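You operate a simulated robot arm through the tools that you are given. There is no shell and no other tool. Be economical: measure what you need, move in short steps, check, and stop when the job is done.

You are at the controls of a simulated robot arm. One attempt, no reset.

## Task
Spin the yellow and the purple glue tube for 5 seconds.
Fine: one tube in each well, hood shut, dial at 5, press the green button once; wait till the green lamp is out; leave the other tubes.

The check looks at the end state, three seconds after you hand in, the way a careful person would. Anything else that was tipped, shoved, dropped, spilled or broken makes it a failure.

## Robot
A 6-joint arm with a two-finger parallel gripper, fixed in place. Base frame: the origin is at the foot of the arm, x ahead of it, y to its left, z up; the work surface is at about z = 760. Units: mm, degrees, N and s.
With the tool pointing down near the work surface it reaches from about 260 to 680 mm from the base axis. Its first joint turns from -66.0 to 66.0 degrees. Payload 2.9 kg.
Tool frame: the origin (TCP) lies between the finger pads and is the grasp point; the fingertips stand 30 mm ahead of it; z points along the fingers, y is the line along which they close. The gripper opens to 110 mm. The fingers are 20 mm wide and 10 mm thick; the gripper's body (48 by 112 mm) begins 55 mm behind the TCP.
Orientation is that of the tool frame in the base frame, as a unit quaternion [x, y, z, w]. With the fingers straight down and closing along the base's y, the tool's x points along the base's -x, its y along +y and its z along -z.

## Interface
- The arm moves only by the tool servo_tool. Its argument "steps" is one flat list of numbers, 7 for each row, row after row: the finger opening in mm, from 0 to 110, then the shift along the base's x, y, z in units of 200 mm (1.0 is 200 mm), then the turn, a rotation vector about the base's x, y, z in units of 180 degrees (1.0 is 180 degrees). In form: [fingers, tx, ty, tz, rx, ry, rz, fingers, tx, ty, tz, rx, ry, rz, ...]. A call has 1 to 10 rows; each row is the pose to reach, as a shift and turn from the pose commanded when the call began. A call with a number of a shift or a turn outside -1 to 1 is refused whole. A row lasts 0.2 s, in which the tool goes at most 50 mm and 8.6 degrees; a call with a longer step from one row to the next is refused whole, and so is a gripper value outside its range. A pose out of reach is approached as far as the arm can. The call stops where the force on the tool passes 70 N (or 10 N more than at its start, if that is more) or the arm is blocked; 0.2 s more then pass. The fingers move at their own pace (about 108 mm/s each) and stop on an object; they squeeze with about 28 N. The grip force told is the motor's: it shows also when the fingers shut on nothing. Time passes only in rows, and 0.2 s behind the last, so rows that repeat a pose let the fingers close. The reply holds the time, the measured pose of the TCP, the force on the tool along the base axes, the opening and the grip force, in the units named above and with some noise, with the torque about the TCP (base axes, N m) and any sound that the robot's microphone picked up, and new pictures: "show" is both (left out), scene, wrist or none.
- Cameras (640 x 400 px; columns grow to the right, rows downward): "scene" is fixed at [74.6, 427.1, 1393.8]; the picture's right is [-0.80, -0.61, 0.00], its down [-0.29, 0.39, -0.87] and it looks along [0.53, -0.70, -0.49] (base axes); focal length 359 px, centre (320, 200). "wrist" rides on the gripper at [72, 17, -103] in the tool frame; the picture's right is [-0.23, 0.97, 0.00], its down [-0.76, -0.18, -0.62] and it looks along [-0.61, -0.14, 0.78] (tool axes); focal length 222 px, centre (320, 200). There is no depth. A picture from a camera that has moved, and an enlarged one, comes with that camera's place and axes in the base frame and with its lens.
- zoom(camera, box): a new picture of the part [left, top, right, bottom] of that camera's present view, enlarged. No time passes.
- finish_job(): hands the job in; it is judged then, once.

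Work in short steps. Places have to be worked out from the pictures, the camera data and where the tool is seen: move nearer, look again, correct. Check each grasp and each placing, and mend what went wrong. You have 120 turns and 200 pictures in all, those below and enlarged ones among them. Open the gripper and draw the arm clear of the work before you hand the job in, unless the task says otherwise; then end with one line.

The tools are called after "Emit:" as name(argument=value, ...) on one line, values as JSON. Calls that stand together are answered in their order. servo_tool: Moves the arm, as the interface text tells. Its arguments: {"type":"object","properties":{"steps":{"type":"array"},"show":{"type":"string","enum":["both","scene","wrist","none"]}},"required":["steps"]} The other tools are called the same way: zoom (camera, box) takes an enlarged picture of a part of a camera's view; finish_job () hands the job in.

At the start:

```text
time_s: 0.0
ee_pos: [411.3, -98.1, 1128.6]
orientation: [0.001, 1.0, 0.0, 0.001]
contact_force: [-0.5, 0.0, 0.5]
wrist_torque: [-0.01, 0.0, -0.02]
opening: 110.0
finger_force: 0.0
```

scene: 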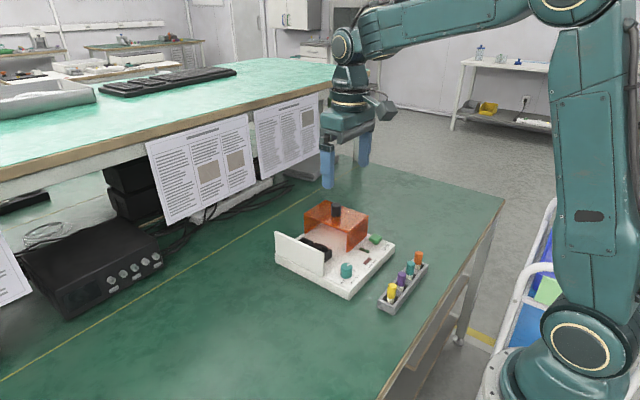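
wrist: 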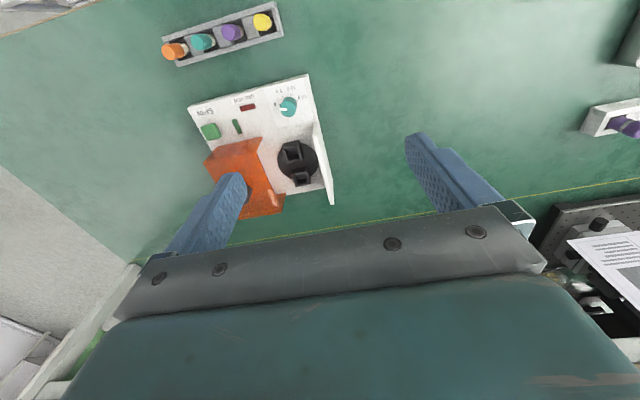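

The scene shows a centrifuge with a sliding or hinged orange hood, and a rack with four tubes. I zoom in on both to see the details.

Emit:
zoom(camera="scene", box=[260, 180, 450, 320])

Emit:
zoom(camera="wrist", box=[150, 0, 350, 225])

```text
2.86 times, centred on (355, 250) of scene
camera zoom: at [74.6, 427.1, 1393.8], right [-0.8, -0.61, 0.0], down [-0.29, 0.39, -0.87], along [0.53, -0.7, -0.49], focal length 1026 px, centre (220, 57)
```

zoom: 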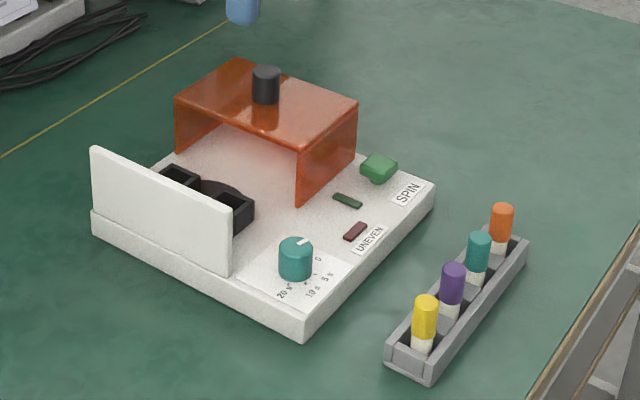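

```text
1.78 times, centred on (250, 112) of wrist
camera zoom: at [339.9, -81.0, 1230.8], right [0.23, 0.97, 0.0], down [0.76, -0.18, 0.62], along [0.61, -0.14, -0.78], focal length 395 px, centre (444, 356)
```

zoom: 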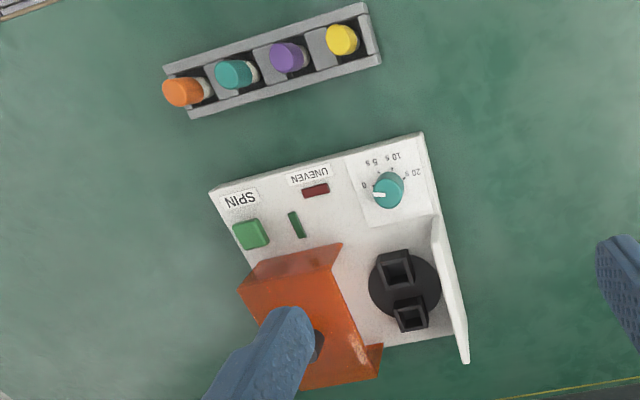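

The rack is at about x 322 with tubes at y -160, -209, -259 and -308. The rotor is near (560,-181), the dial near (445,-164), the button near (459,-333) and the hood knob near (567,-276). I'll go nearer and look at the device.

Emit:
servo_tool(steps=[110, 0.08, -0.12, -0.15, 0, 0, 0, 110, 0.16, -0.24, -0.3, 0, 0, 0, 110, 0.25, -0.37, -0.46, 0, 0, 0, 110, 0.345, -0.51, -0.64, 0, 0, 0], show="wrist")

```text
time_s: 1.0
ee_pos: [477.0, -201.4, 1002.3]
orientation: [0.001, 1.0, 0.0, 0.0]
contact_force: [-0.6, 0.3, -0.1]
wrist_torque: [-0.01, 0.04, -0.03]
opening: 110.1
finger_force: 0.0
camera wrist: at [405.2, -183.3, 1105.5], right [0.23, 0.97, 0.0], down [0.76, -0.18, 0.62], along [0.61, -0.14, -0.78], focal length 222 px, centre (320, 200)
```

wrist: 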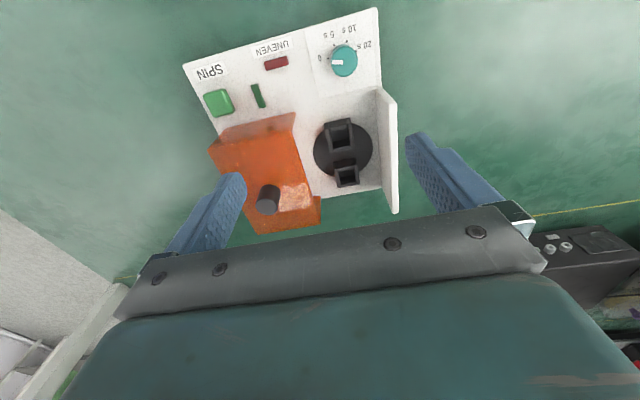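

Emit:
zoom(camera="wrist", box=[290, 0, 410, 220])

Emit:
zoom(camera="scene", box=[270, 200, 360, 290])

```text
1.82 times, centred on (350, 110) of wrist
camera zoom: at [405.2, -183.3, 1105.5], right [0.23, 0.97, 0.0], down [0.76, -0.18, 0.62], along [0.61, -0.14, -0.78], focal length 404 px, centre (266, 364)
```

zoom: 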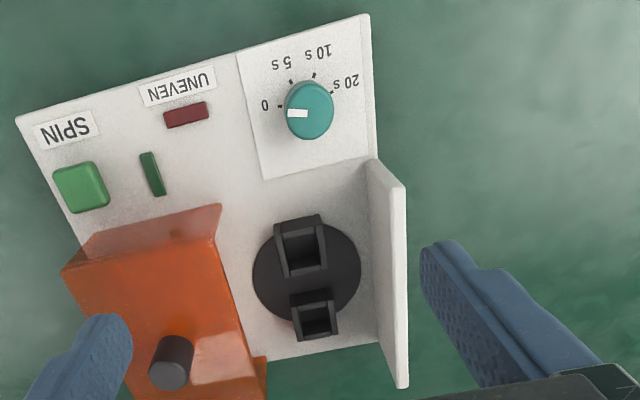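

```text
4.44 times, centred on (315, 245) of scene
camera zoom: at [74.6, 427.1, 1393.8], right [-0.8, -0.61, 0.0], down [-0.29, 0.39, -0.87], along [0.53, -0.7, -0.49], focal length 1596 px, centre (342, 0)
```

zoom: 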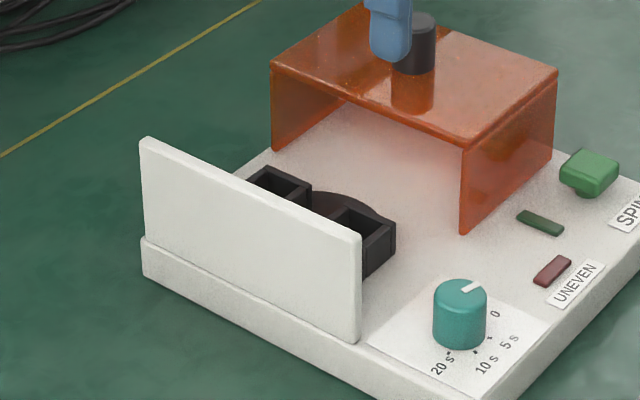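

The base is axis-aligned and spans about x 407 and beyond, y -362 to -120. I move forward a bit so the camera sees the rotor wells and hood knob more squarely.

Emit:
servo_tool(steps=[110, 0.2, 0.05, 0, 0, 0, 0, 110, 0.4, 0.1, 0, 0, 0, 0, 110, 0.5, 0.1, 0, 0, 0, 0], show="wrist")

Emit:
zoom(camera="wrist", box=[200, 0, 400, 125])

```text
time_s: 1.8
ee_pos: [580.2, -179.6, 1002.7]
orientation: [0.0, 1.0, 0.0, 0.0]
contact_force: [-0.4, 0.3, 0.0]
wrist_torque: [0.05, -0.02, 0.01]
opening: 110.0
finger_force: 0.0
camera wrist: at [508.0, -162.6, 1105.0], right [0.23, 0.97, 0.0], down [0.76, -0.18, 0.62], along [0.61, -0.14, -0.78], focal length 222 px, centre (320, 200)
```

wrist: 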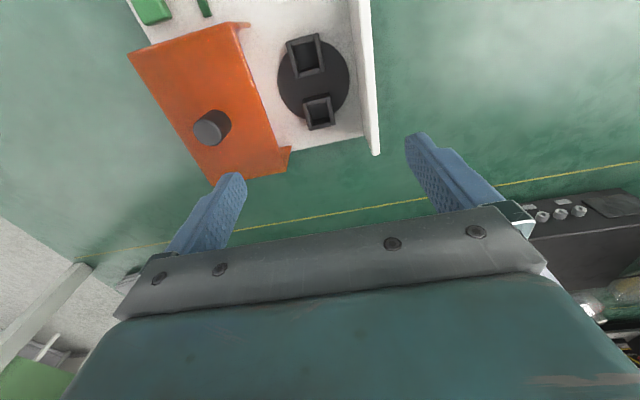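

```text
3.20 times, centred on (300, 62) of wrist
camera zoom: at [508.0, -162.6, 1105.0], right [0.23, 0.97, 0.0], down [0.76, -0.18, 0.62], along [0.61, -0.14, -0.78], focal length 711 px, centre (384, 640)
```

zoom: 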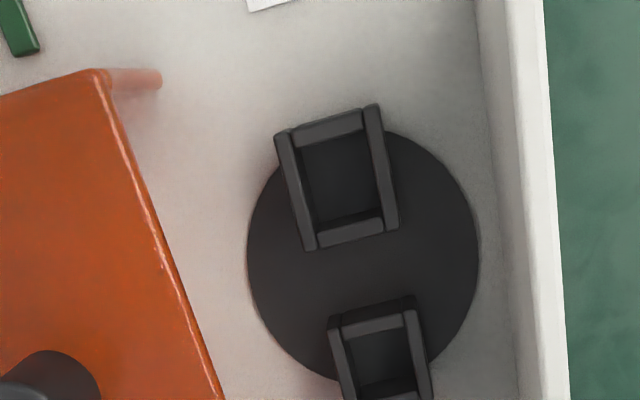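

From two views, the near well is about (533,-184) and the far well about (598,-184), with rims near z 800. Now I go over the rack to measure the tubes.

Emit:
servo_tool(steps=[110, -0.24, 0, 0, 0, 0, 0, 110, -0.48, 0, 0, 0, 0, 0, 110, -0.72, 0, 0, 0, 0, 0, 110, -0.95, 0, 0, 0, 0, 0], show="none")

Emit:
servo_tool(steps=[110, -0.15, -0.1, -0.1, 0, 0, 0, 110, -0.25, -0.1, -0.2, 0, 0, 0], show="wrist")

Emit:
zoom(camera="wrist", box=[160, 0, 400, 150])

Emit:
zoom(camera="scene", box=[370, 245, 440, 315])

```text
time_s: 2.8
ee_pos: [389.5, -178.5, 999.7]
orientation: [0.0, 1.0, 0.0, 0.001]
contact_force: [-0.1, -0.6, 0.6]
wrist_torque: [-0.02, 0.01, -0.01]
opening: 109.8
finger_force: 0.1
```

```text
time_s: 3.4
ee_pos: [339.7, -202.4, 957.9]
orientation: [0.0, 1.0, 0.0, 0.001]
contact_force: [0.0, -0.1, -0.1]
wrist_torque: [0.01, 0.01, 0.0]
opening: 109.9
finger_force: 0.0
camera wrist: at [267.7, -184.5, 1060.7], right [0.23, 0.97, 0.0], down [0.76, -0.18, 0.62], along [0.61, -0.14, -0.78], focal length 222 px, centre (320, 200)
```

wrist: 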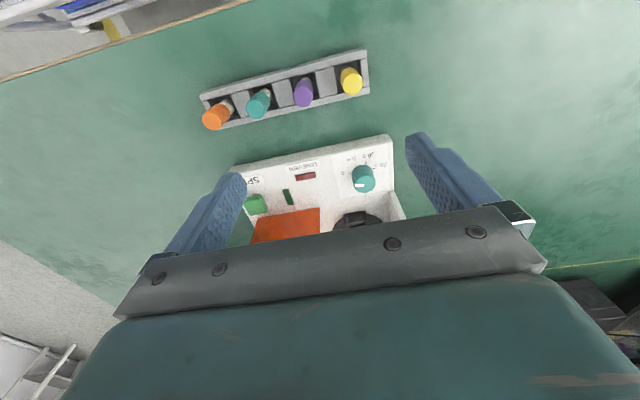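

```text
2.67 times, centred on (280, 75) of wrist
camera zoom: at [267.7, -184.5, 1060.7], right [0.23, 0.97, 0.0], down [0.76, -0.18, 0.62], along [0.61, -0.14, -0.78], focal length 592 px, centre (427, 533)
```

zoom: 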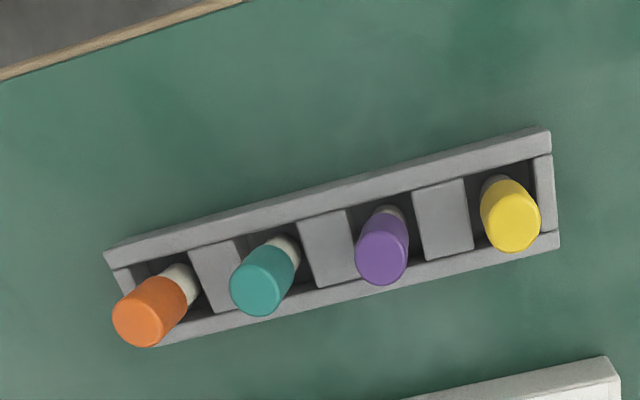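

```text
5.71 times, centred on (405, 280) of scene
camera zoom: at [74.6, 427.1, 1393.8], right [-0.8, -0.61, 0.0], down [-0.29, 0.39, -0.87], along [0.53, -0.7, -0.49], focal length 2051 px, centre (-166, -257)
```

zoom: 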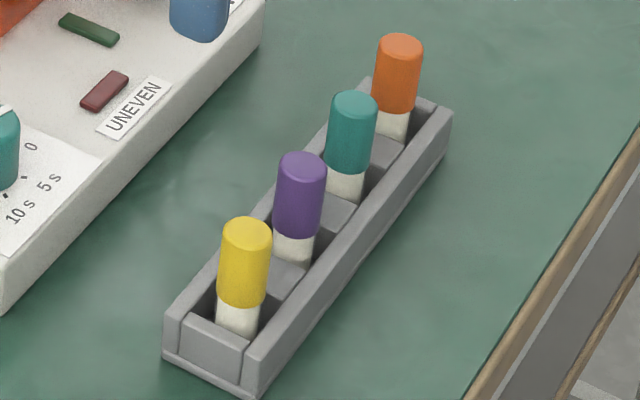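

Tube caps are about 20 mm wide with tops at z≈820; yellow is near (322,-161) and purple near (322,-211). The rack top is about 780. I hover over yellow with a moderate opening and look.

Emit:
servo_tool(steps=[44, -0.045, 0.1, -0.15, 0, 0, 0, 44, -0.09, 0.195, -0.3, 0, 0, 0, 44, -0.09, 0.195, -0.4, 0, 0, 0, 44, -0.09, 0.195, -0.4, 0, 0, 0], show="both")

Emit:
zoom(camera="scene", box=[360, 215, 450, 315])

```text
time_s: 4.4
ee_pos: [323.0, -162.1, 879.6]
orientation: [0.001, 1.0, 0.0, 0.0]
contact_force: [0.4, 0.1, -0.2]
wrist_torque: [-0.01, 0.0, 0.02]
opening: 44.1
finger_force: 0.0
camera wrist: at [251.1, -145.5, 982.4], right [0.23, 0.97, 0.0], down [0.76, -0.18, 0.62], along [0.61, -0.14, -0.78], focal length 222 px, centre (320, 200)
```

scene: 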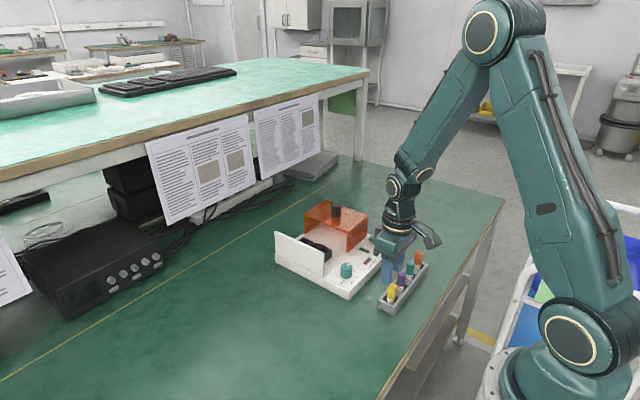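
wrist: 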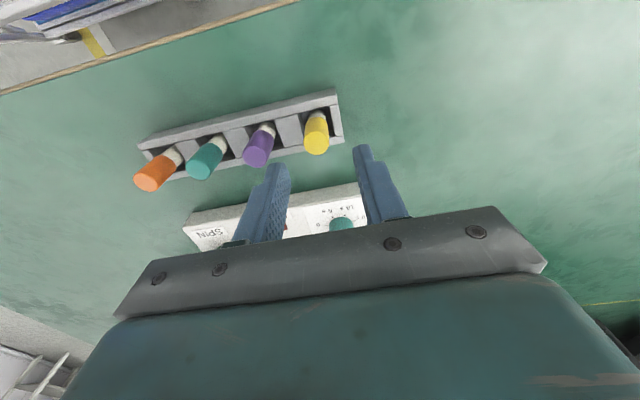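

```text
4.00 times, centred on (405, 265) of scene
camera zoom: at [74.6, 427.1, 1393.8], right [-0.8, -0.61, 0.0], down [-0.29, 0.39, -0.87], along [0.53, -0.7, -0.49], focal length 1436 px, centre (-20, -60)
```

zoom: 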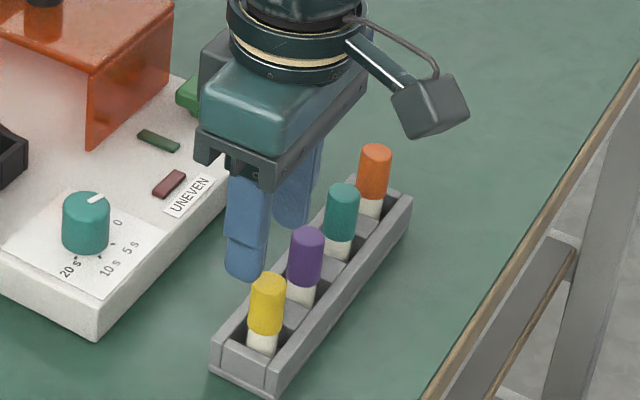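

Combining all views, yellow is at about (320,-162) with its top near z 830. I descend partway, fingers straddling the cap, and check.

Emit:
servo_tool(steps=[44, -0.01, 0, -0.1, 0, 0, 0, 44, -0.01, 0, -0.18, 0, 0, 0], show="wrist")

Emit:
zoom(camera="wrist", box=[230, 90, 410, 220])

Emit:
zoom(camera="scene", box=[370, 245, 440, 315])

```text
time_s: 5.0
ee_pos: [319.4, -160.8, 843.1]
orientation: [0.0, 1.0, 0.0, 0.0]
contact_force: [0.0, 0.9, -0.3]
wrist_torque: [0.0, 0.0, 0.01]
opening: 43.8
finger_force: 0.1
camera wrist: at [248.1, -144.2, 945.7], right [0.23, 0.97, 0.0], down [0.76, -0.18, 0.62], along [0.61, -0.14, -0.78], focal length 222 px, centre (320, 200)
```

wrist: 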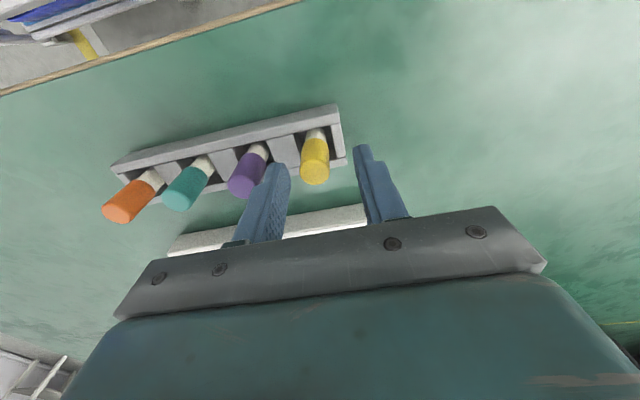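

```text
3.08 times, centred on (320, 155) of wrist
camera zoom: at [248.1, -144.2, 945.7], right [0.23, 0.97, 0.0], down [0.76, -0.18, 0.62], along [0.61, -0.14, -0.78], focal length 684 px, centre (320, 338)
```

zoom: 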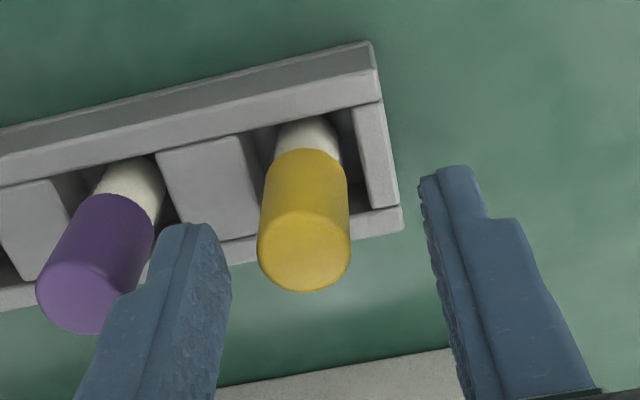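

```text
5.71 times, centred on (405, 280) of scene
camera zoom: at [74.6, 427.1, 1393.8], right [-0.8, -0.61, 0.0], down [-0.29, 0.39, -0.87], along [0.53, -0.7, -0.49], focal length 2051 px, centre (-166, -257)
```

zoom: 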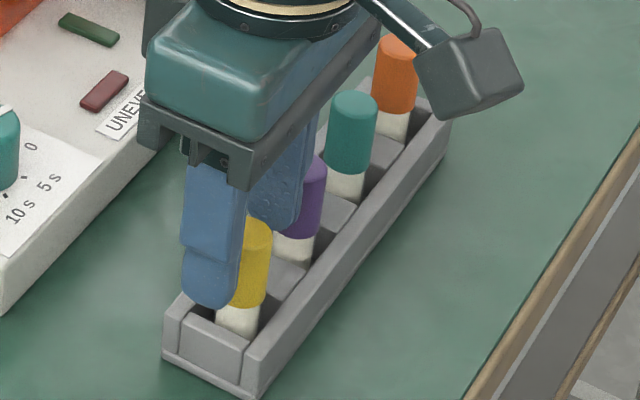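

The yellow cap is about 3 mm to the -y side of the finger midline, with its top at about z 821. I correct, descend to z≈818 so the fingertips stay above the rack, and close.

Emit:
servo_tool(steps=[38, 0.005, -0.015, 0, 0, 0, 0, 38, 0.005, -0.015, -0.07, 0, 0, 0, 38, 0.005, -0.015, -0.133, 0, 0, 0, 5, 0.005, -0.015, -0.133, 0, 0, 0, 5, 0.005, -0.015, -0.133, 0, 0, 0], show="wrist")

Emit:
zoom(camera="scene", box=[370, 245, 440, 315])

```text
time_s: 6.2
ee_pos: [320.7, -164.4, 818.4]
orientation: [0.0, 1.0, 0.0, 0.0]
contact_force: [0.8, 0.5, 0.3]
wrist_torque: [-0.02, -0.04, -0.01]
opening: 18.7
finger_force: 28.0
camera wrist: at [249.6, -147.2, 920.7], right [0.23, 0.97, 0.0], down [0.76, -0.18, 0.62], along [0.61, -0.14, -0.78], focal length 222 px, centre (320, 200)
```

wrist: 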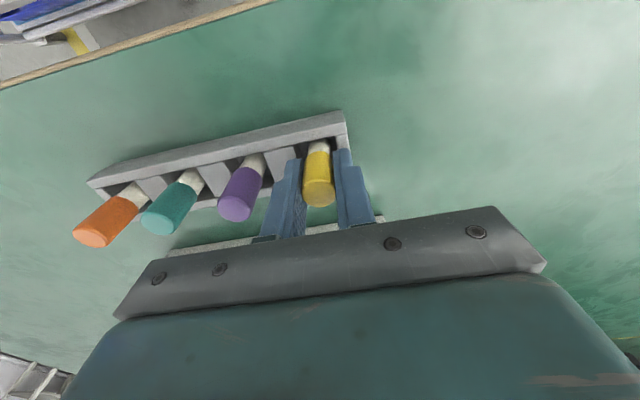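

```text
5.71 times, centred on (405, 280) of scene
camera zoom: at [74.6, 427.1, 1393.8], right [-0.8, -0.61, 0.0], down [-0.29, 0.39, -0.87], along [0.53, -0.7, -0.49], focal length 2051 px, centre (-166, -257)
```

zoom: 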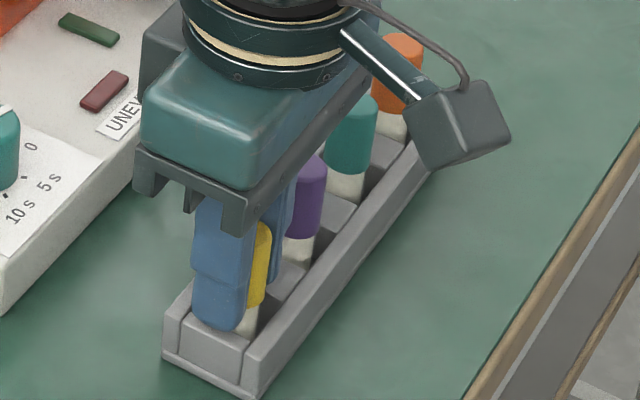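

Yellow is gripped (18.7 mm, 28 N) and centred. I lift straight up 90 mm.

Emit:
servo_tool(steps=[5, 0, 0, 0.1, 0, 0, 0, 5, 0, 0, 0.25, 0, 0, 0, 5, 0, 0, 0.45, 0, 0, 0], show="both")

Emit:
zoom(camera="scene", box=[360, 215, 450, 315])

Emit:
zoom(camera="wrist", box=[250, 90, 410, 220])

```text
time_s: 7.0
ee_pos: [320.9, -163.8, 906.8]
orientation: [-0.001, 1.0, 0.0, -0.001]
contact_force: [-0.4, 0.7, 0.6]
wrist_torque: [0.01, -0.02, 0.02]
opening: 19.0
finger_force: 28.0
camera wrist: at [249.6, -146.0, 1008.8], right [0.23, 0.97, 0.0], down [0.76, -0.18, 0.62], along [0.61, -0.14, -0.78], focal length 222 px, centre (320, 200)
```

scene: 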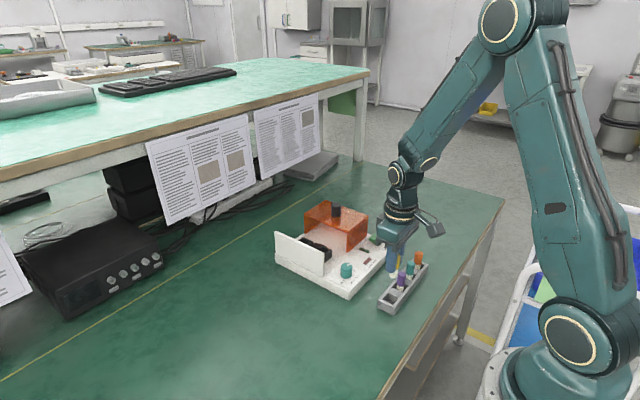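
wrist: 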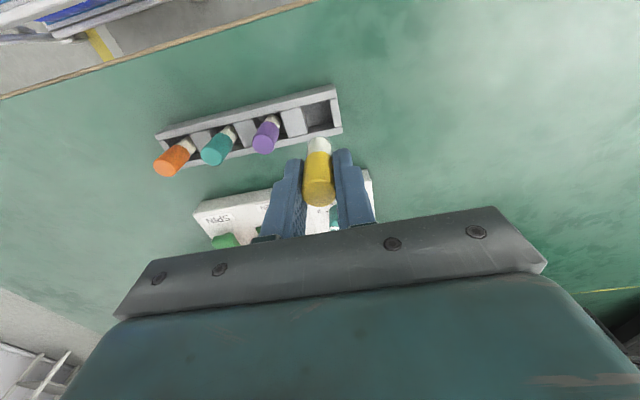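

```text
4.00 times, centred on (405, 265) of scene
camera zoom: at [74.6, 427.1, 1393.8], right [-0.8, -0.61, 0.0], down [-0.29, 0.39, -0.87], along [0.53, -0.7, -0.49], focal length 1436 px, centre (-20, -60)
```

zoom: 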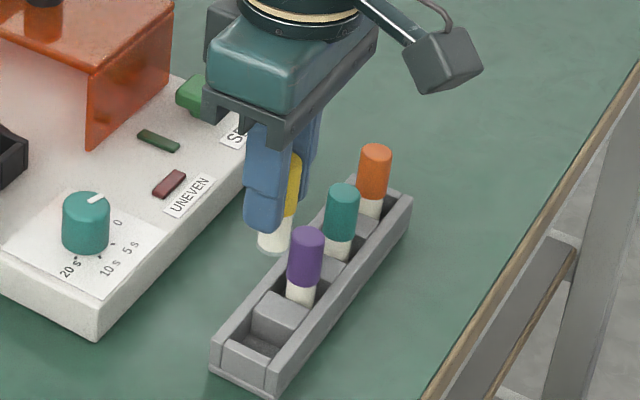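

```text
3.08 times, centred on (330, 155) of wrist
camera zoom: at [249.6, -146.0, 1008.8], right [0.23, 0.97, 0.0], down [0.76, -0.18, 0.62], along [0.61, -0.14, -0.78], focal length 684 px, centre (289, 338)
```

zoom: 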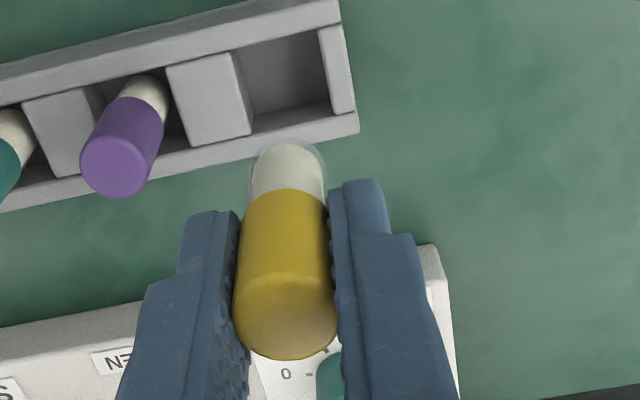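

Yellow is lifted cleanly, and its bottom is about 58 mm below the TCP. I carry it toward the rotor at this height and look at the wells again.

Emit:
servo_tool(steps=[5, 0.2, 0, 0.1, 0, 0, 0, 5, 0.4, 0, 0.1, 0, 0, 0, 5, 0.6, -0.03, 0.1, 0, 0, 0, 5, 0.8, -0.06, 0.1, 0, 0, 0, 5, 0.95, -0.1, 0.1, 0, 0, 0], show="both")

Emit:
zoom(camera="wrist", box=[240, 60, 440, 190])

Emit:
zoom(camera="scene", box=[270, 200, 360, 290])

```text
time_s: 8.2
ee_pos: [512.4, -185.1, 926.5]
orientation: [-0.001, 1.0, 0.0, 0.0]
contact_force: [-0.1, 0.2, -0.1]
wrist_torque: [-0.06, 0.0, 0.04]
opening: 18.6
finger_force: 28.6
camera wrist: at [440.9, -167.7, 1028.7], right [0.23, 0.97, 0.0], down [0.76, -0.18, 0.62], along [0.61, -0.14, -0.78], focal length 222 px, centre (320, 200)
```

scene: 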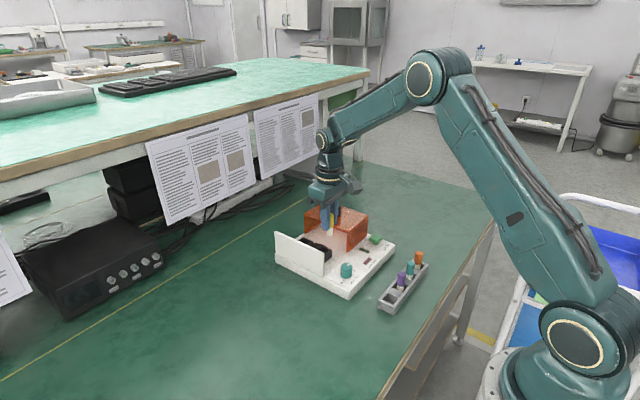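
wrist: 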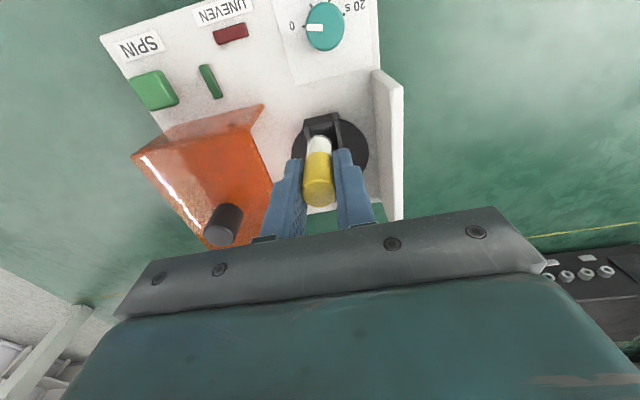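

```text
3.08 times, centred on (340, 125) of wrist
camera zoom: at [440.9, -167.7, 1028.7], right [0.23, 0.97, 0.0], down [0.76, -0.18, 0.62], along [0.61, -0.14, -0.78], focal length 684 px, centre (258, 431)
```

zoom: 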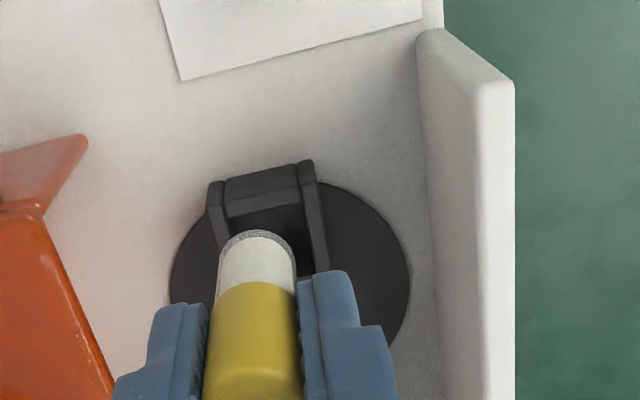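

```text
4.44 times, centred on (315, 245) of scene
camera zoom: at [74.6, 427.1, 1393.8], right [-0.8, -0.61, 0.0], down [-0.29, 0.39, -0.87], along [0.53, -0.7, -0.49], focal length 1596 px, centre (342, 0)
```

zoom: 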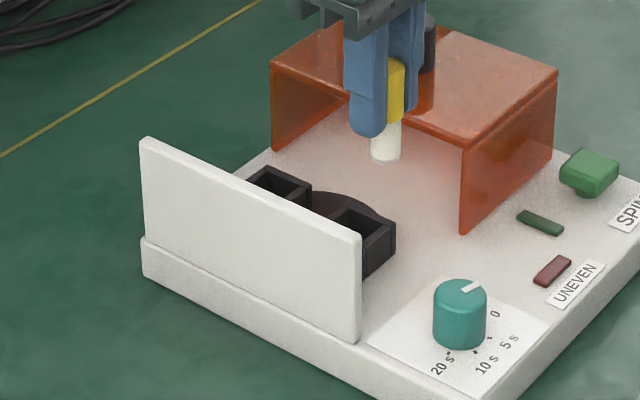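

The well centres still come out at y≈-183.5, x≈533 and 598. I go over the far well, lower until the tube bottom is just above the rim, and look.

Emit:
servo_tool(steps=[5, 0.22, 0, 0, 0, 0, 0, 5, 0.434, 0, 0, 0, 0, 0, 5, 0.434, 0, -0.15, 0, 0, 0, 5, 0.434, 0, -0.29, 0, 0, 0, 5, 0.434, 0, -0.29, 0, 0, 0], show="wrist")

Emit:
zoom(camera="wrist", box=[240, 60, 440, 190])

Emit:
zoom(camera="scene", box=[280, 200, 350, 270])

```text
time_s: 9.4
ee_pos: [598.3, -183.5, 868.7]
orientation: [-0.001, 1.0, 0.001, 0.001]
contact_force: [0.1, 0.5, 0.0]
wrist_torque: [-0.01, -0.02, 0.0]
opening: 18.9
finger_force: 27.6
camera wrist: at [526.6, -166.7, 971.3], right [0.23, 0.97, 0.0], down [0.76, -0.18, 0.62], along [0.61, -0.14, -0.78], focal length 222 px, centre (320, 200)
```

wrist: 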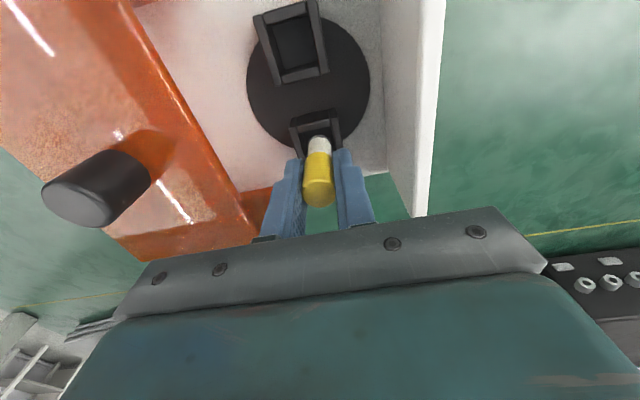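

```text
3.08 times, centred on (340, 125) of wrist
camera zoom: at [526.6, -166.7, 971.3], right [0.23, 0.97, 0.0], down [0.76, -0.18, 0.62], along [0.61, -0.14, -0.78], focal length 684 px, centre (258, 431)
```

zoom: 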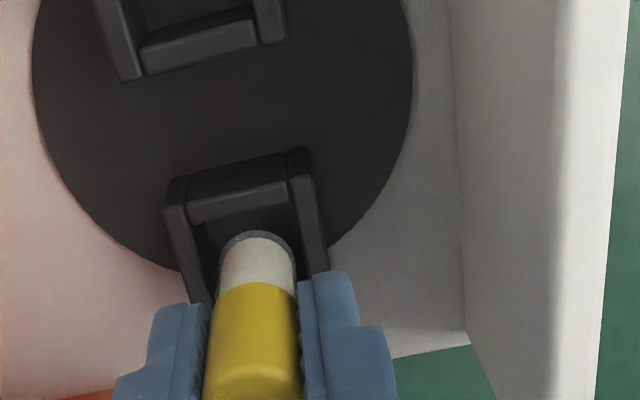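

```text
5.71 times, centred on (315, 235) of scene
camera zoom: at [74.6, 427.1, 1393.8], right [-0.8, -0.61, 0.0], down [-0.29, 0.39, -0.87], along [0.53, -0.7, -0.49], focal length 2051 px, centre (349, 0)
```

zoom: 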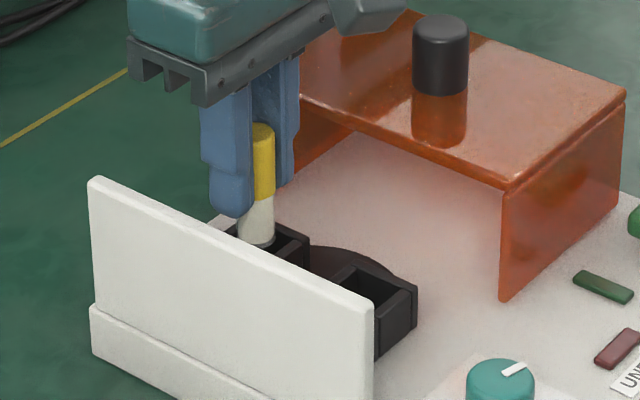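

The tube bottom is at the rim height (~810), well aligned in x, about 1.7 mm too far in +y. I correct that and go down 18 mm in small rows.

Emit:
servo_tool(steps=[5, 0, -0.008, 0, 0, 0, 0, 5, 0, -0.008, -0.03, 0, 0, 0, 5, 0, -0.008, -0.06, 0, 0, 0, 5, 0, -0.008, -0.09, 0, 0, 0], show="wrist")

Emit:
zoom(camera="wrist", box=[240, 60, 440, 190])

Emit:
zoom(camera="scene", box=[280, 200, 350, 270])

```text
time_s: 10.4
ee_pos: [598.7, -184.5, 850.6]
orientation: [0.001, 1.0, 0.0, 0.0]
contact_force: [0.7, -0.4, 0.5]
wrist_torque: [-0.02, -0.03, -0.01]
opening: 18.7
finger_force: 28.0
camera wrist: at [526.7, -168.0, 953.6], right [0.23, 0.97, 0.0], down [0.76, -0.18, 0.62], along [0.61, -0.14, -0.78], focal length 222 px, centre (320, 200)
```

wrist: 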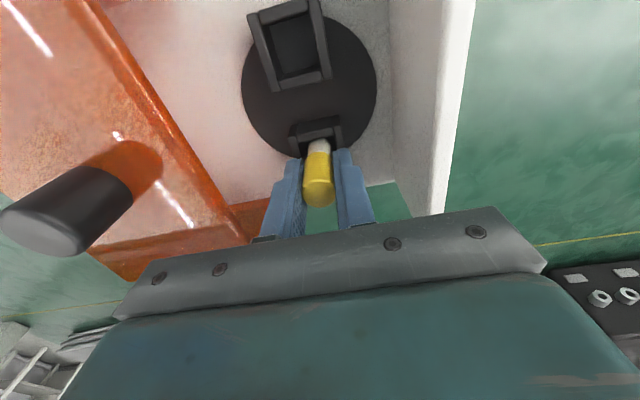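

```text
3.08 times, centred on (340, 125) of wrist
camera zoom: at [526.7, -168.0, 953.6], right [0.23, 0.97, 0.0], down [0.76, -0.18, 0.62], along [0.61, -0.14, -0.78], focal length 684 px, centre (258, 431)
```

zoom: 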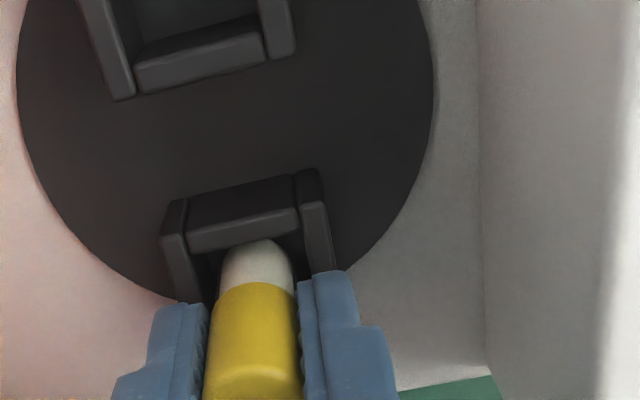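

```text
5.71 times, centred on (315, 235) of scene
camera zoom: at [74.6, 427.1, 1393.8], right [-0.8, -0.61, 0.0], down [-0.29, 0.39, -0.87], along [0.53, -0.7, -0.49], focal length 2051 px, centre (349, 0)
```

zoom: 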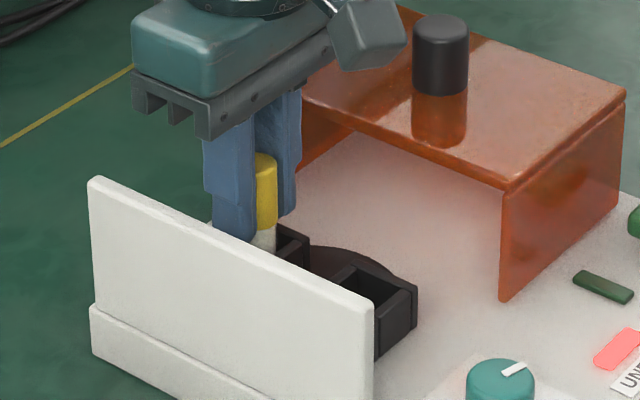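

The tube is inside the far well, and the UNEVEN lamp has lit since only one well is loaded. I lower gently, watching for the floor.

Emit:
servo_tool(steps=[5, 0, 0, -0.01, 0, 0, 0, 5, 0, 0, -0.02, 0, 0, 0, 5, 0, 0, -0.03, 0, 0, 0], show="none")

Emit:
zoom(camera="wrist", box=[240, 60, 440, 190])

```text
time_s: 11.2
ee_pos: [598.9, -186.4, 845.2]
orientation: [0.0, 1.0, 0.0, 0.0]
contact_force: [0.5, -0.6, 0.3]
wrist_torque: [-0.01, -0.03, -0.02]
opening: 18.8
finger_force: 27.8
```

```text
3.08 times, centred on (340, 125) of wrist
camera zoom: at [527.1, -168.3, 948.4], right [0.23, 0.97, 0.0], down [0.76, -0.18, 0.62], along [0.61, -0.14, -0.78], focal length 684 px, centre (258, 431)
```

zoom: 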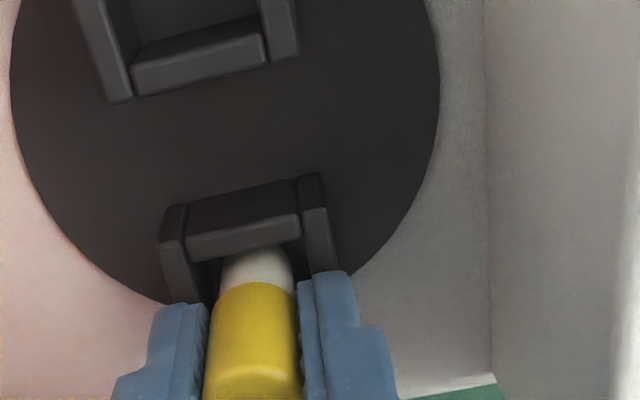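

No contact yet. I continue down in 2 mm rows.

Emit:
servo_tool(steps=[5, 0, 0, -0.01, 0, 0, 0, 5, 0, 0, -0.02, 0, 0, 0, 5, 0, 0, -0.02, 0, 0, 0], show="none")

Emit:
zoom(camera="wrist", box=[260, 90, 400, 190])

Emit:
zoom(camera="scene", box=[285, 210, 345, 260])

```text
time_s: 12.0
ee_pos: [598.6, -186.1, 843.8]
orientation: [0.0, 1.0, 0.001, 0.001]
contact_force: [-9.5, 2.3, 24.0]
wrist_torque: [0.2, 0.52, 0.02]
opening: 19.0
finger_force: 28.4
```

```text
4.00 times, centred on (330, 140) of wrist
camera zoom: at [526.8, -168.2, 946.4], right [0.23, 0.97, 0.0], down [0.76, -0.18, 0.63], along [0.61, -0.14, -0.78], focal length 888 px, centre (280, 440)
```

zoom: 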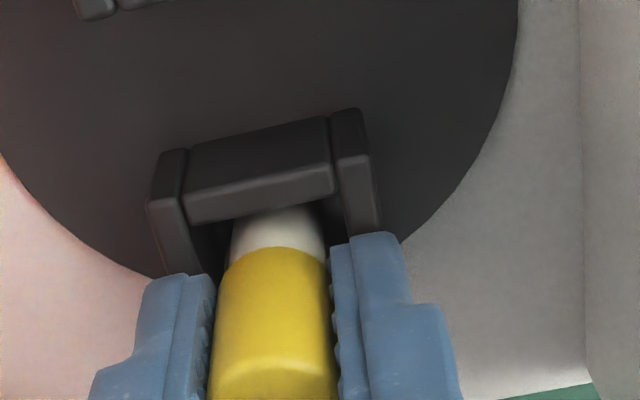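

```text
8.00 times, centred on (315, 235) of scene
camera zoom: at [74.0, 427.3, 1393.8], right [-0.8, -0.61, 0.0], down [-0.29, 0.39, -0.87], along [0.53, -0.7, -0.49], focal length 2872 px, centre (360, -80)
```

zoom: 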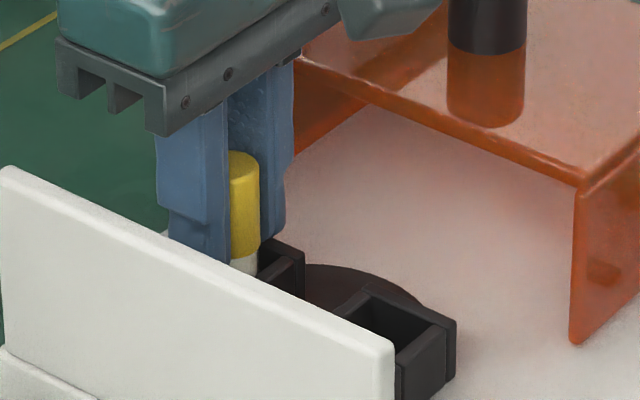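

24 N upward acting at the tube bottom means the tube is on the well floor. I release slightly, raise, and look.

Emit:
servo_tool(steps=[5, 0, 0, 0.005, 0, 0, 0, 36, 0, 0, 0.005, 0, 0, 0, 36, 0, 0, 0.005, 0, 0, 0, 36, 0, 0, 0.1, 0, 0, 0, 36, 0, 0, 0.3, 0, 0, 0, 36, -0.2, 0, 0.5, 0, 0, 0], show="wrist")

Emit:
zoom(camera="wrist", box=[240, 40, 440, 170])

Emit:
zoom(camera="scene", box=[270, 195, 380, 275])

```text
refused: row 6 steps farther than a row can; nothing moved
```

```text
3.08 times, centred on (340, 105) of wrist
camera zoom: at [526.8, -168.2, 946.4], right [0.23, 0.97, 0.0], down [0.76, -0.18, 0.63], along [0.61, -0.14, -0.78], focal length 684 px, centre (258, 492)
```

zoom: 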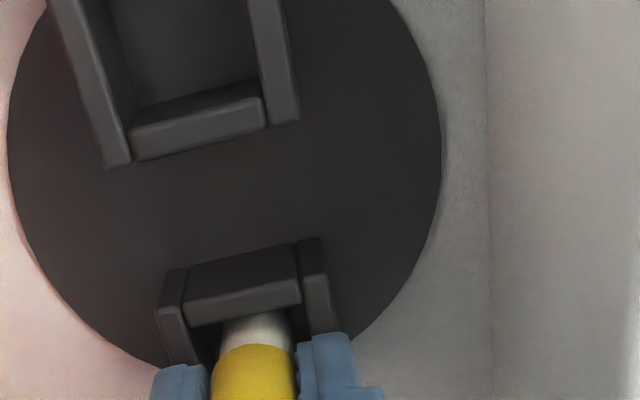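

```text
5.00 times, centred on (325, 235) of scene
camera zoom: at [74.0, 427.3, 1393.8], right [-0.8, -0.61, 0.0], down [-0.29, 0.39, -0.87], along [0.53, -0.7, -0.49], focal length 1795 px, centre (295, 25)
```

zoom: 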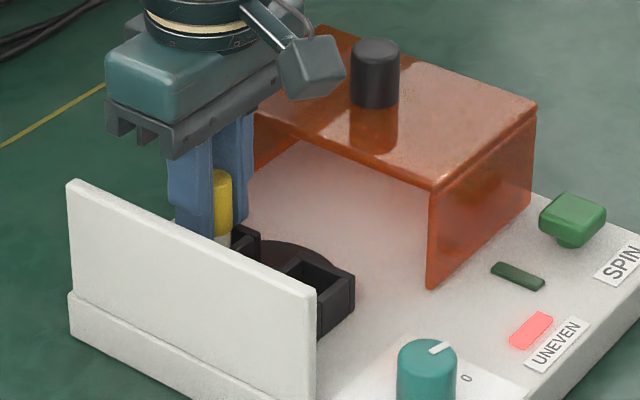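

The call was refused because the last step was too long; nothing moved. I repeat the release with shorter steps.

Emit:
servo_tool(steps=[5, 0, 0, 0.005, 0, 0, 0, 36, 0, 0, 0.005, 0, 0, 0, 36, 0, 0, 0.005, 0, 0, 0, 36, 0, 0, 0.1, 0, 0, 0, 36, 0, 0, 0.3, 0, 0, 0, 36, -0.1, 0, 0.45, 0, 0, 0, 36, -0.3, 0, 0.5, 0, 0, 0], show="wrist")

Emit:
zoom(camera="wrist", box=[240, 40, 440, 170])

Emit:
zoom(camera="scene", box=[270, 195, 380, 275])

```text
time_s: 13.6
ee_pos: [539.9, -183.7, 942.7]
orientation: [0.0, 1.0, 0.0, 0.0]
contact_force: [0.5, 0.1, 0.7]
wrist_torque: [-0.02, 0.01, 0.01]
opening: 36.0
finger_force: 0.1
camera wrist: at [467.9, -166.8, 1044.8], right [0.23, 0.97, 0.0], down [0.76, -0.18, 0.62], along [0.61, -0.14, -0.78], focal length 222 px, centre (320, 200)
```

wrist: 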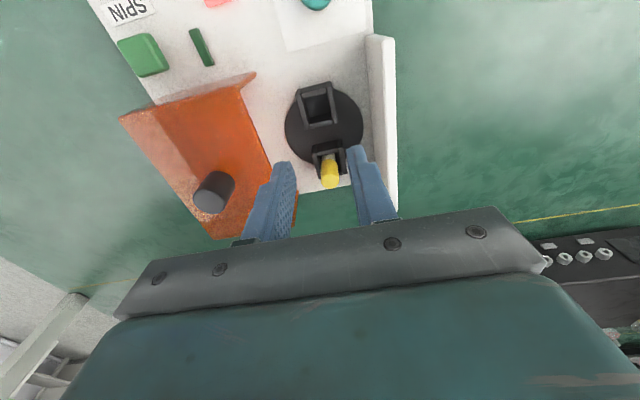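

```text
3.08 times, centred on (340, 105) of wrist
camera zoom: at [467.9, -166.8, 1044.8], right [0.23, 0.97, 0.0], down [0.76, -0.18, 0.62], along [0.61, -0.14, -0.78], focal length 684 px, centre (258, 492)
```

zoom: 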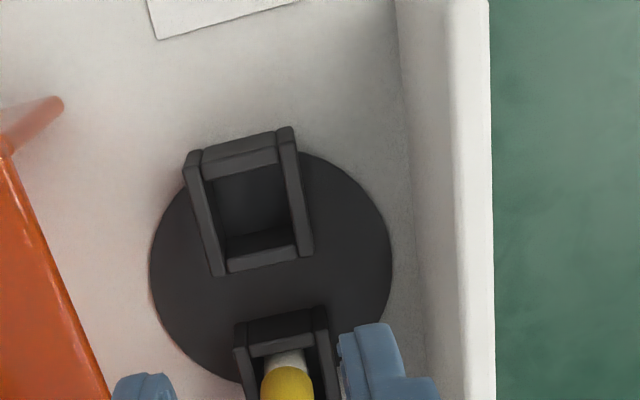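

```text
5.00 times, centred on (325, 235) of scene
camera zoom: at [74.6, 427.1, 1393.8], right [-0.8, -0.61, 0.0], down [-0.29, 0.39, -0.87], along [0.53, -0.7, -0.49], focal length 1795 px, centre (295, 25)
```

zoom: 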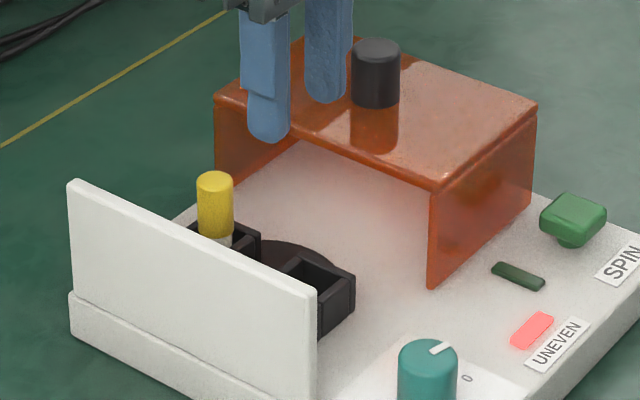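

Yellow stands in the far well and the near well centre is about (535,-184.5). Now I return for purple, at about (321,-214).

Emit:
servo_tool(steps=[36, -0.24, 0, 0, 0, 0, 0, 36, -0.48, -0.03, 0, 0, 0, 0, 36, -0.72, -0.07, 0, 0, 0, 0, 36, -0.95, -0.14, 0, 0, 0, 0], show="none")

Emit:
servo_tool(steps=[38, -0.13, 0, -0.2, 0, 0, 0, 38, -0.13, 0, -0.4, 0, 0, 0, 38, -0.13, 0, -0.48, 0, 0, 0], show="wrist")

Emit:
zoom(camera="wrist", box=[230, 90, 410, 220])

Emit:
zoom(camera="scene", box=[370, 245, 440, 315])

```text
time_s: 14.6
ee_pos: [346.6, -212.3, 941.9]
orientation: [-0.001, 1.0, 0.001, 0.0]
contact_force: [0.4, 0.7, -0.2]
wrist_torque: [-0.02, 0.01, 0.0]
opening: 36.0
finger_force: 0.2
```

```text
time_s: 15.4
ee_pos: [323.1, -213.5, 845.1]
orientation: [0.001, 1.0, 0.0, 0.001]
contact_force: [-0.5, -0.5, 0.0]
wrist_torque: [0.02, 0.0, 0.0]
opening: 37.9
finger_force: 0.0
camera wrist: at [252.1, -195.5, 947.8], right [0.23, 0.97, 0.0], down [0.76, -0.18, 0.62], along [0.61, -0.14, -0.78], focal length 222 px, centre (320, 200)
```

wrist: 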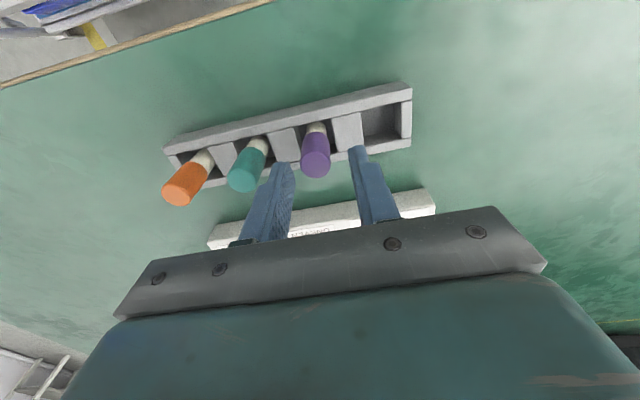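

```text
3.08 times, centred on (320, 155) of wrist
camera zoom: at [252.1, -195.5, 947.8], right [0.23, 0.97, 0.0], down [0.76, -0.18, 0.62], along [0.61, -0.14, -0.78], focal length 684 px, centre (320, 338)
```

zoom: 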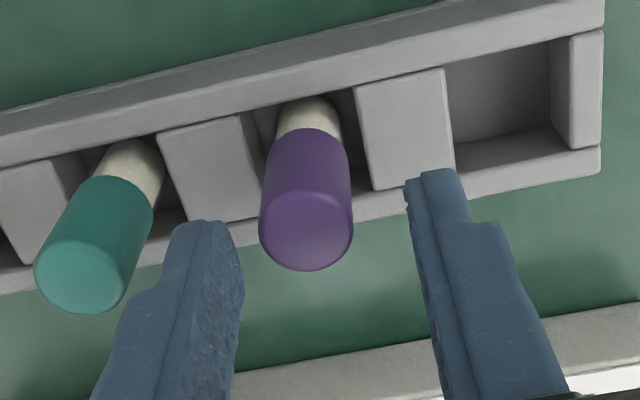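

```text
5.71 times, centred on (405, 280) of scene
camera zoom: at [74.6, 427.1, 1393.8], right [-0.8, -0.61, 0.0], down [-0.29, 0.39, -0.87], along [0.53, -0.7, -0.49], focal length 2051 px, centre (-166, -257)
```

zoom: 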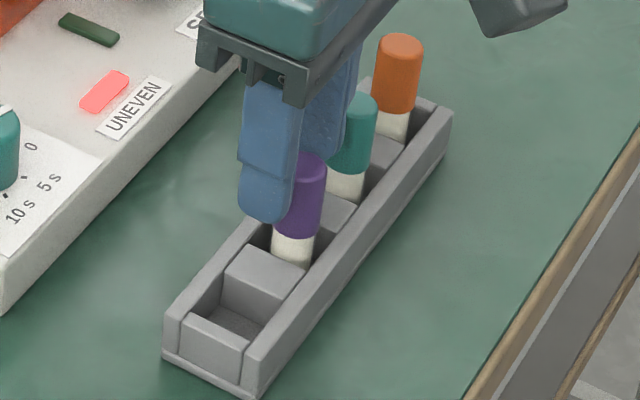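

Purple's top is at (322,-214), well centred. I descend to z 818 and close.

Emit:
servo_tool(steps=[38, 0, -0.002, -0.07, 0, 0, 0, 38, 0, -0.002, -0.14, 0, 0, 0, 5, 0, -0.002, -0.14, 0, 0, 0, 5, 0, -0.002, -0.14, 0, 0, 0, 5, 0, -0.002, -0.04, 0, 0, 0, 5, 0, -0.002, 0.15, 0, 0, 0, 5, 0, -0.002, 0.35, 0, 0, 0, 5, 0, -0.002, 0.4, 0, 0, 0], show="both")

Emit:
zoom(camera="scene", box=[350, 215, 450, 315])

```text
time_s: 17.2
ee_pos: [323.3, -213.3, 927.6]
orientation: [-0.001, 1.0, 0.0, -0.001]
contact_force: [-0.4, 0.5, 0.1]
wrist_torque: [0.01, -0.02, -0.02]
opening: 19.0
finger_force: 27.7
camera wrist: at [251.3, -196.3, 1029.6], right [0.23, 0.97, 0.0], down [0.76, -0.18, 0.62], along [0.61, -0.14, -0.78], focal length 222 px, centre (320, 200)
```

scene: 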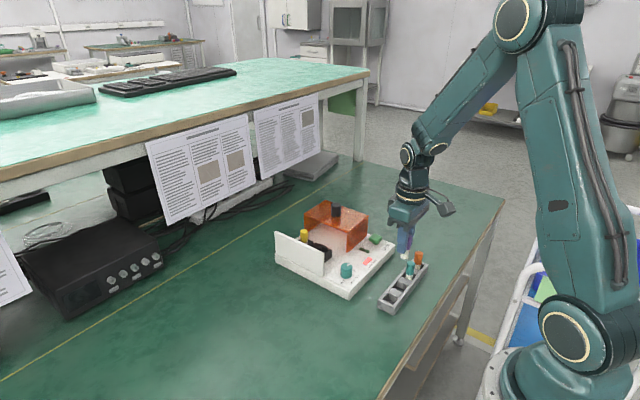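
wrist: 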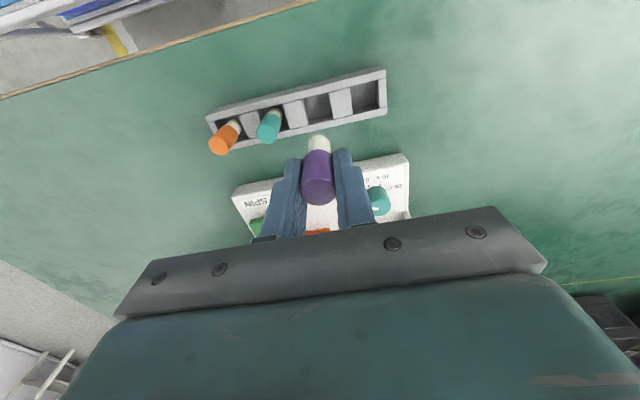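

```text
4.00 times, centred on (400, 265) of scene
camera zoom: at [74.6, 427.1, 1393.8], right [-0.8, -0.61, 0.0], down [-0.29, 0.39, -0.87], along [0.53, -0.7, -0.49], focal length 1436 px, centre (0, -60)
```

zoom: 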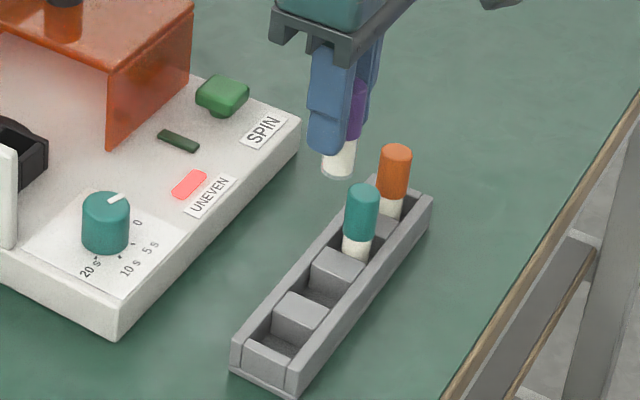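

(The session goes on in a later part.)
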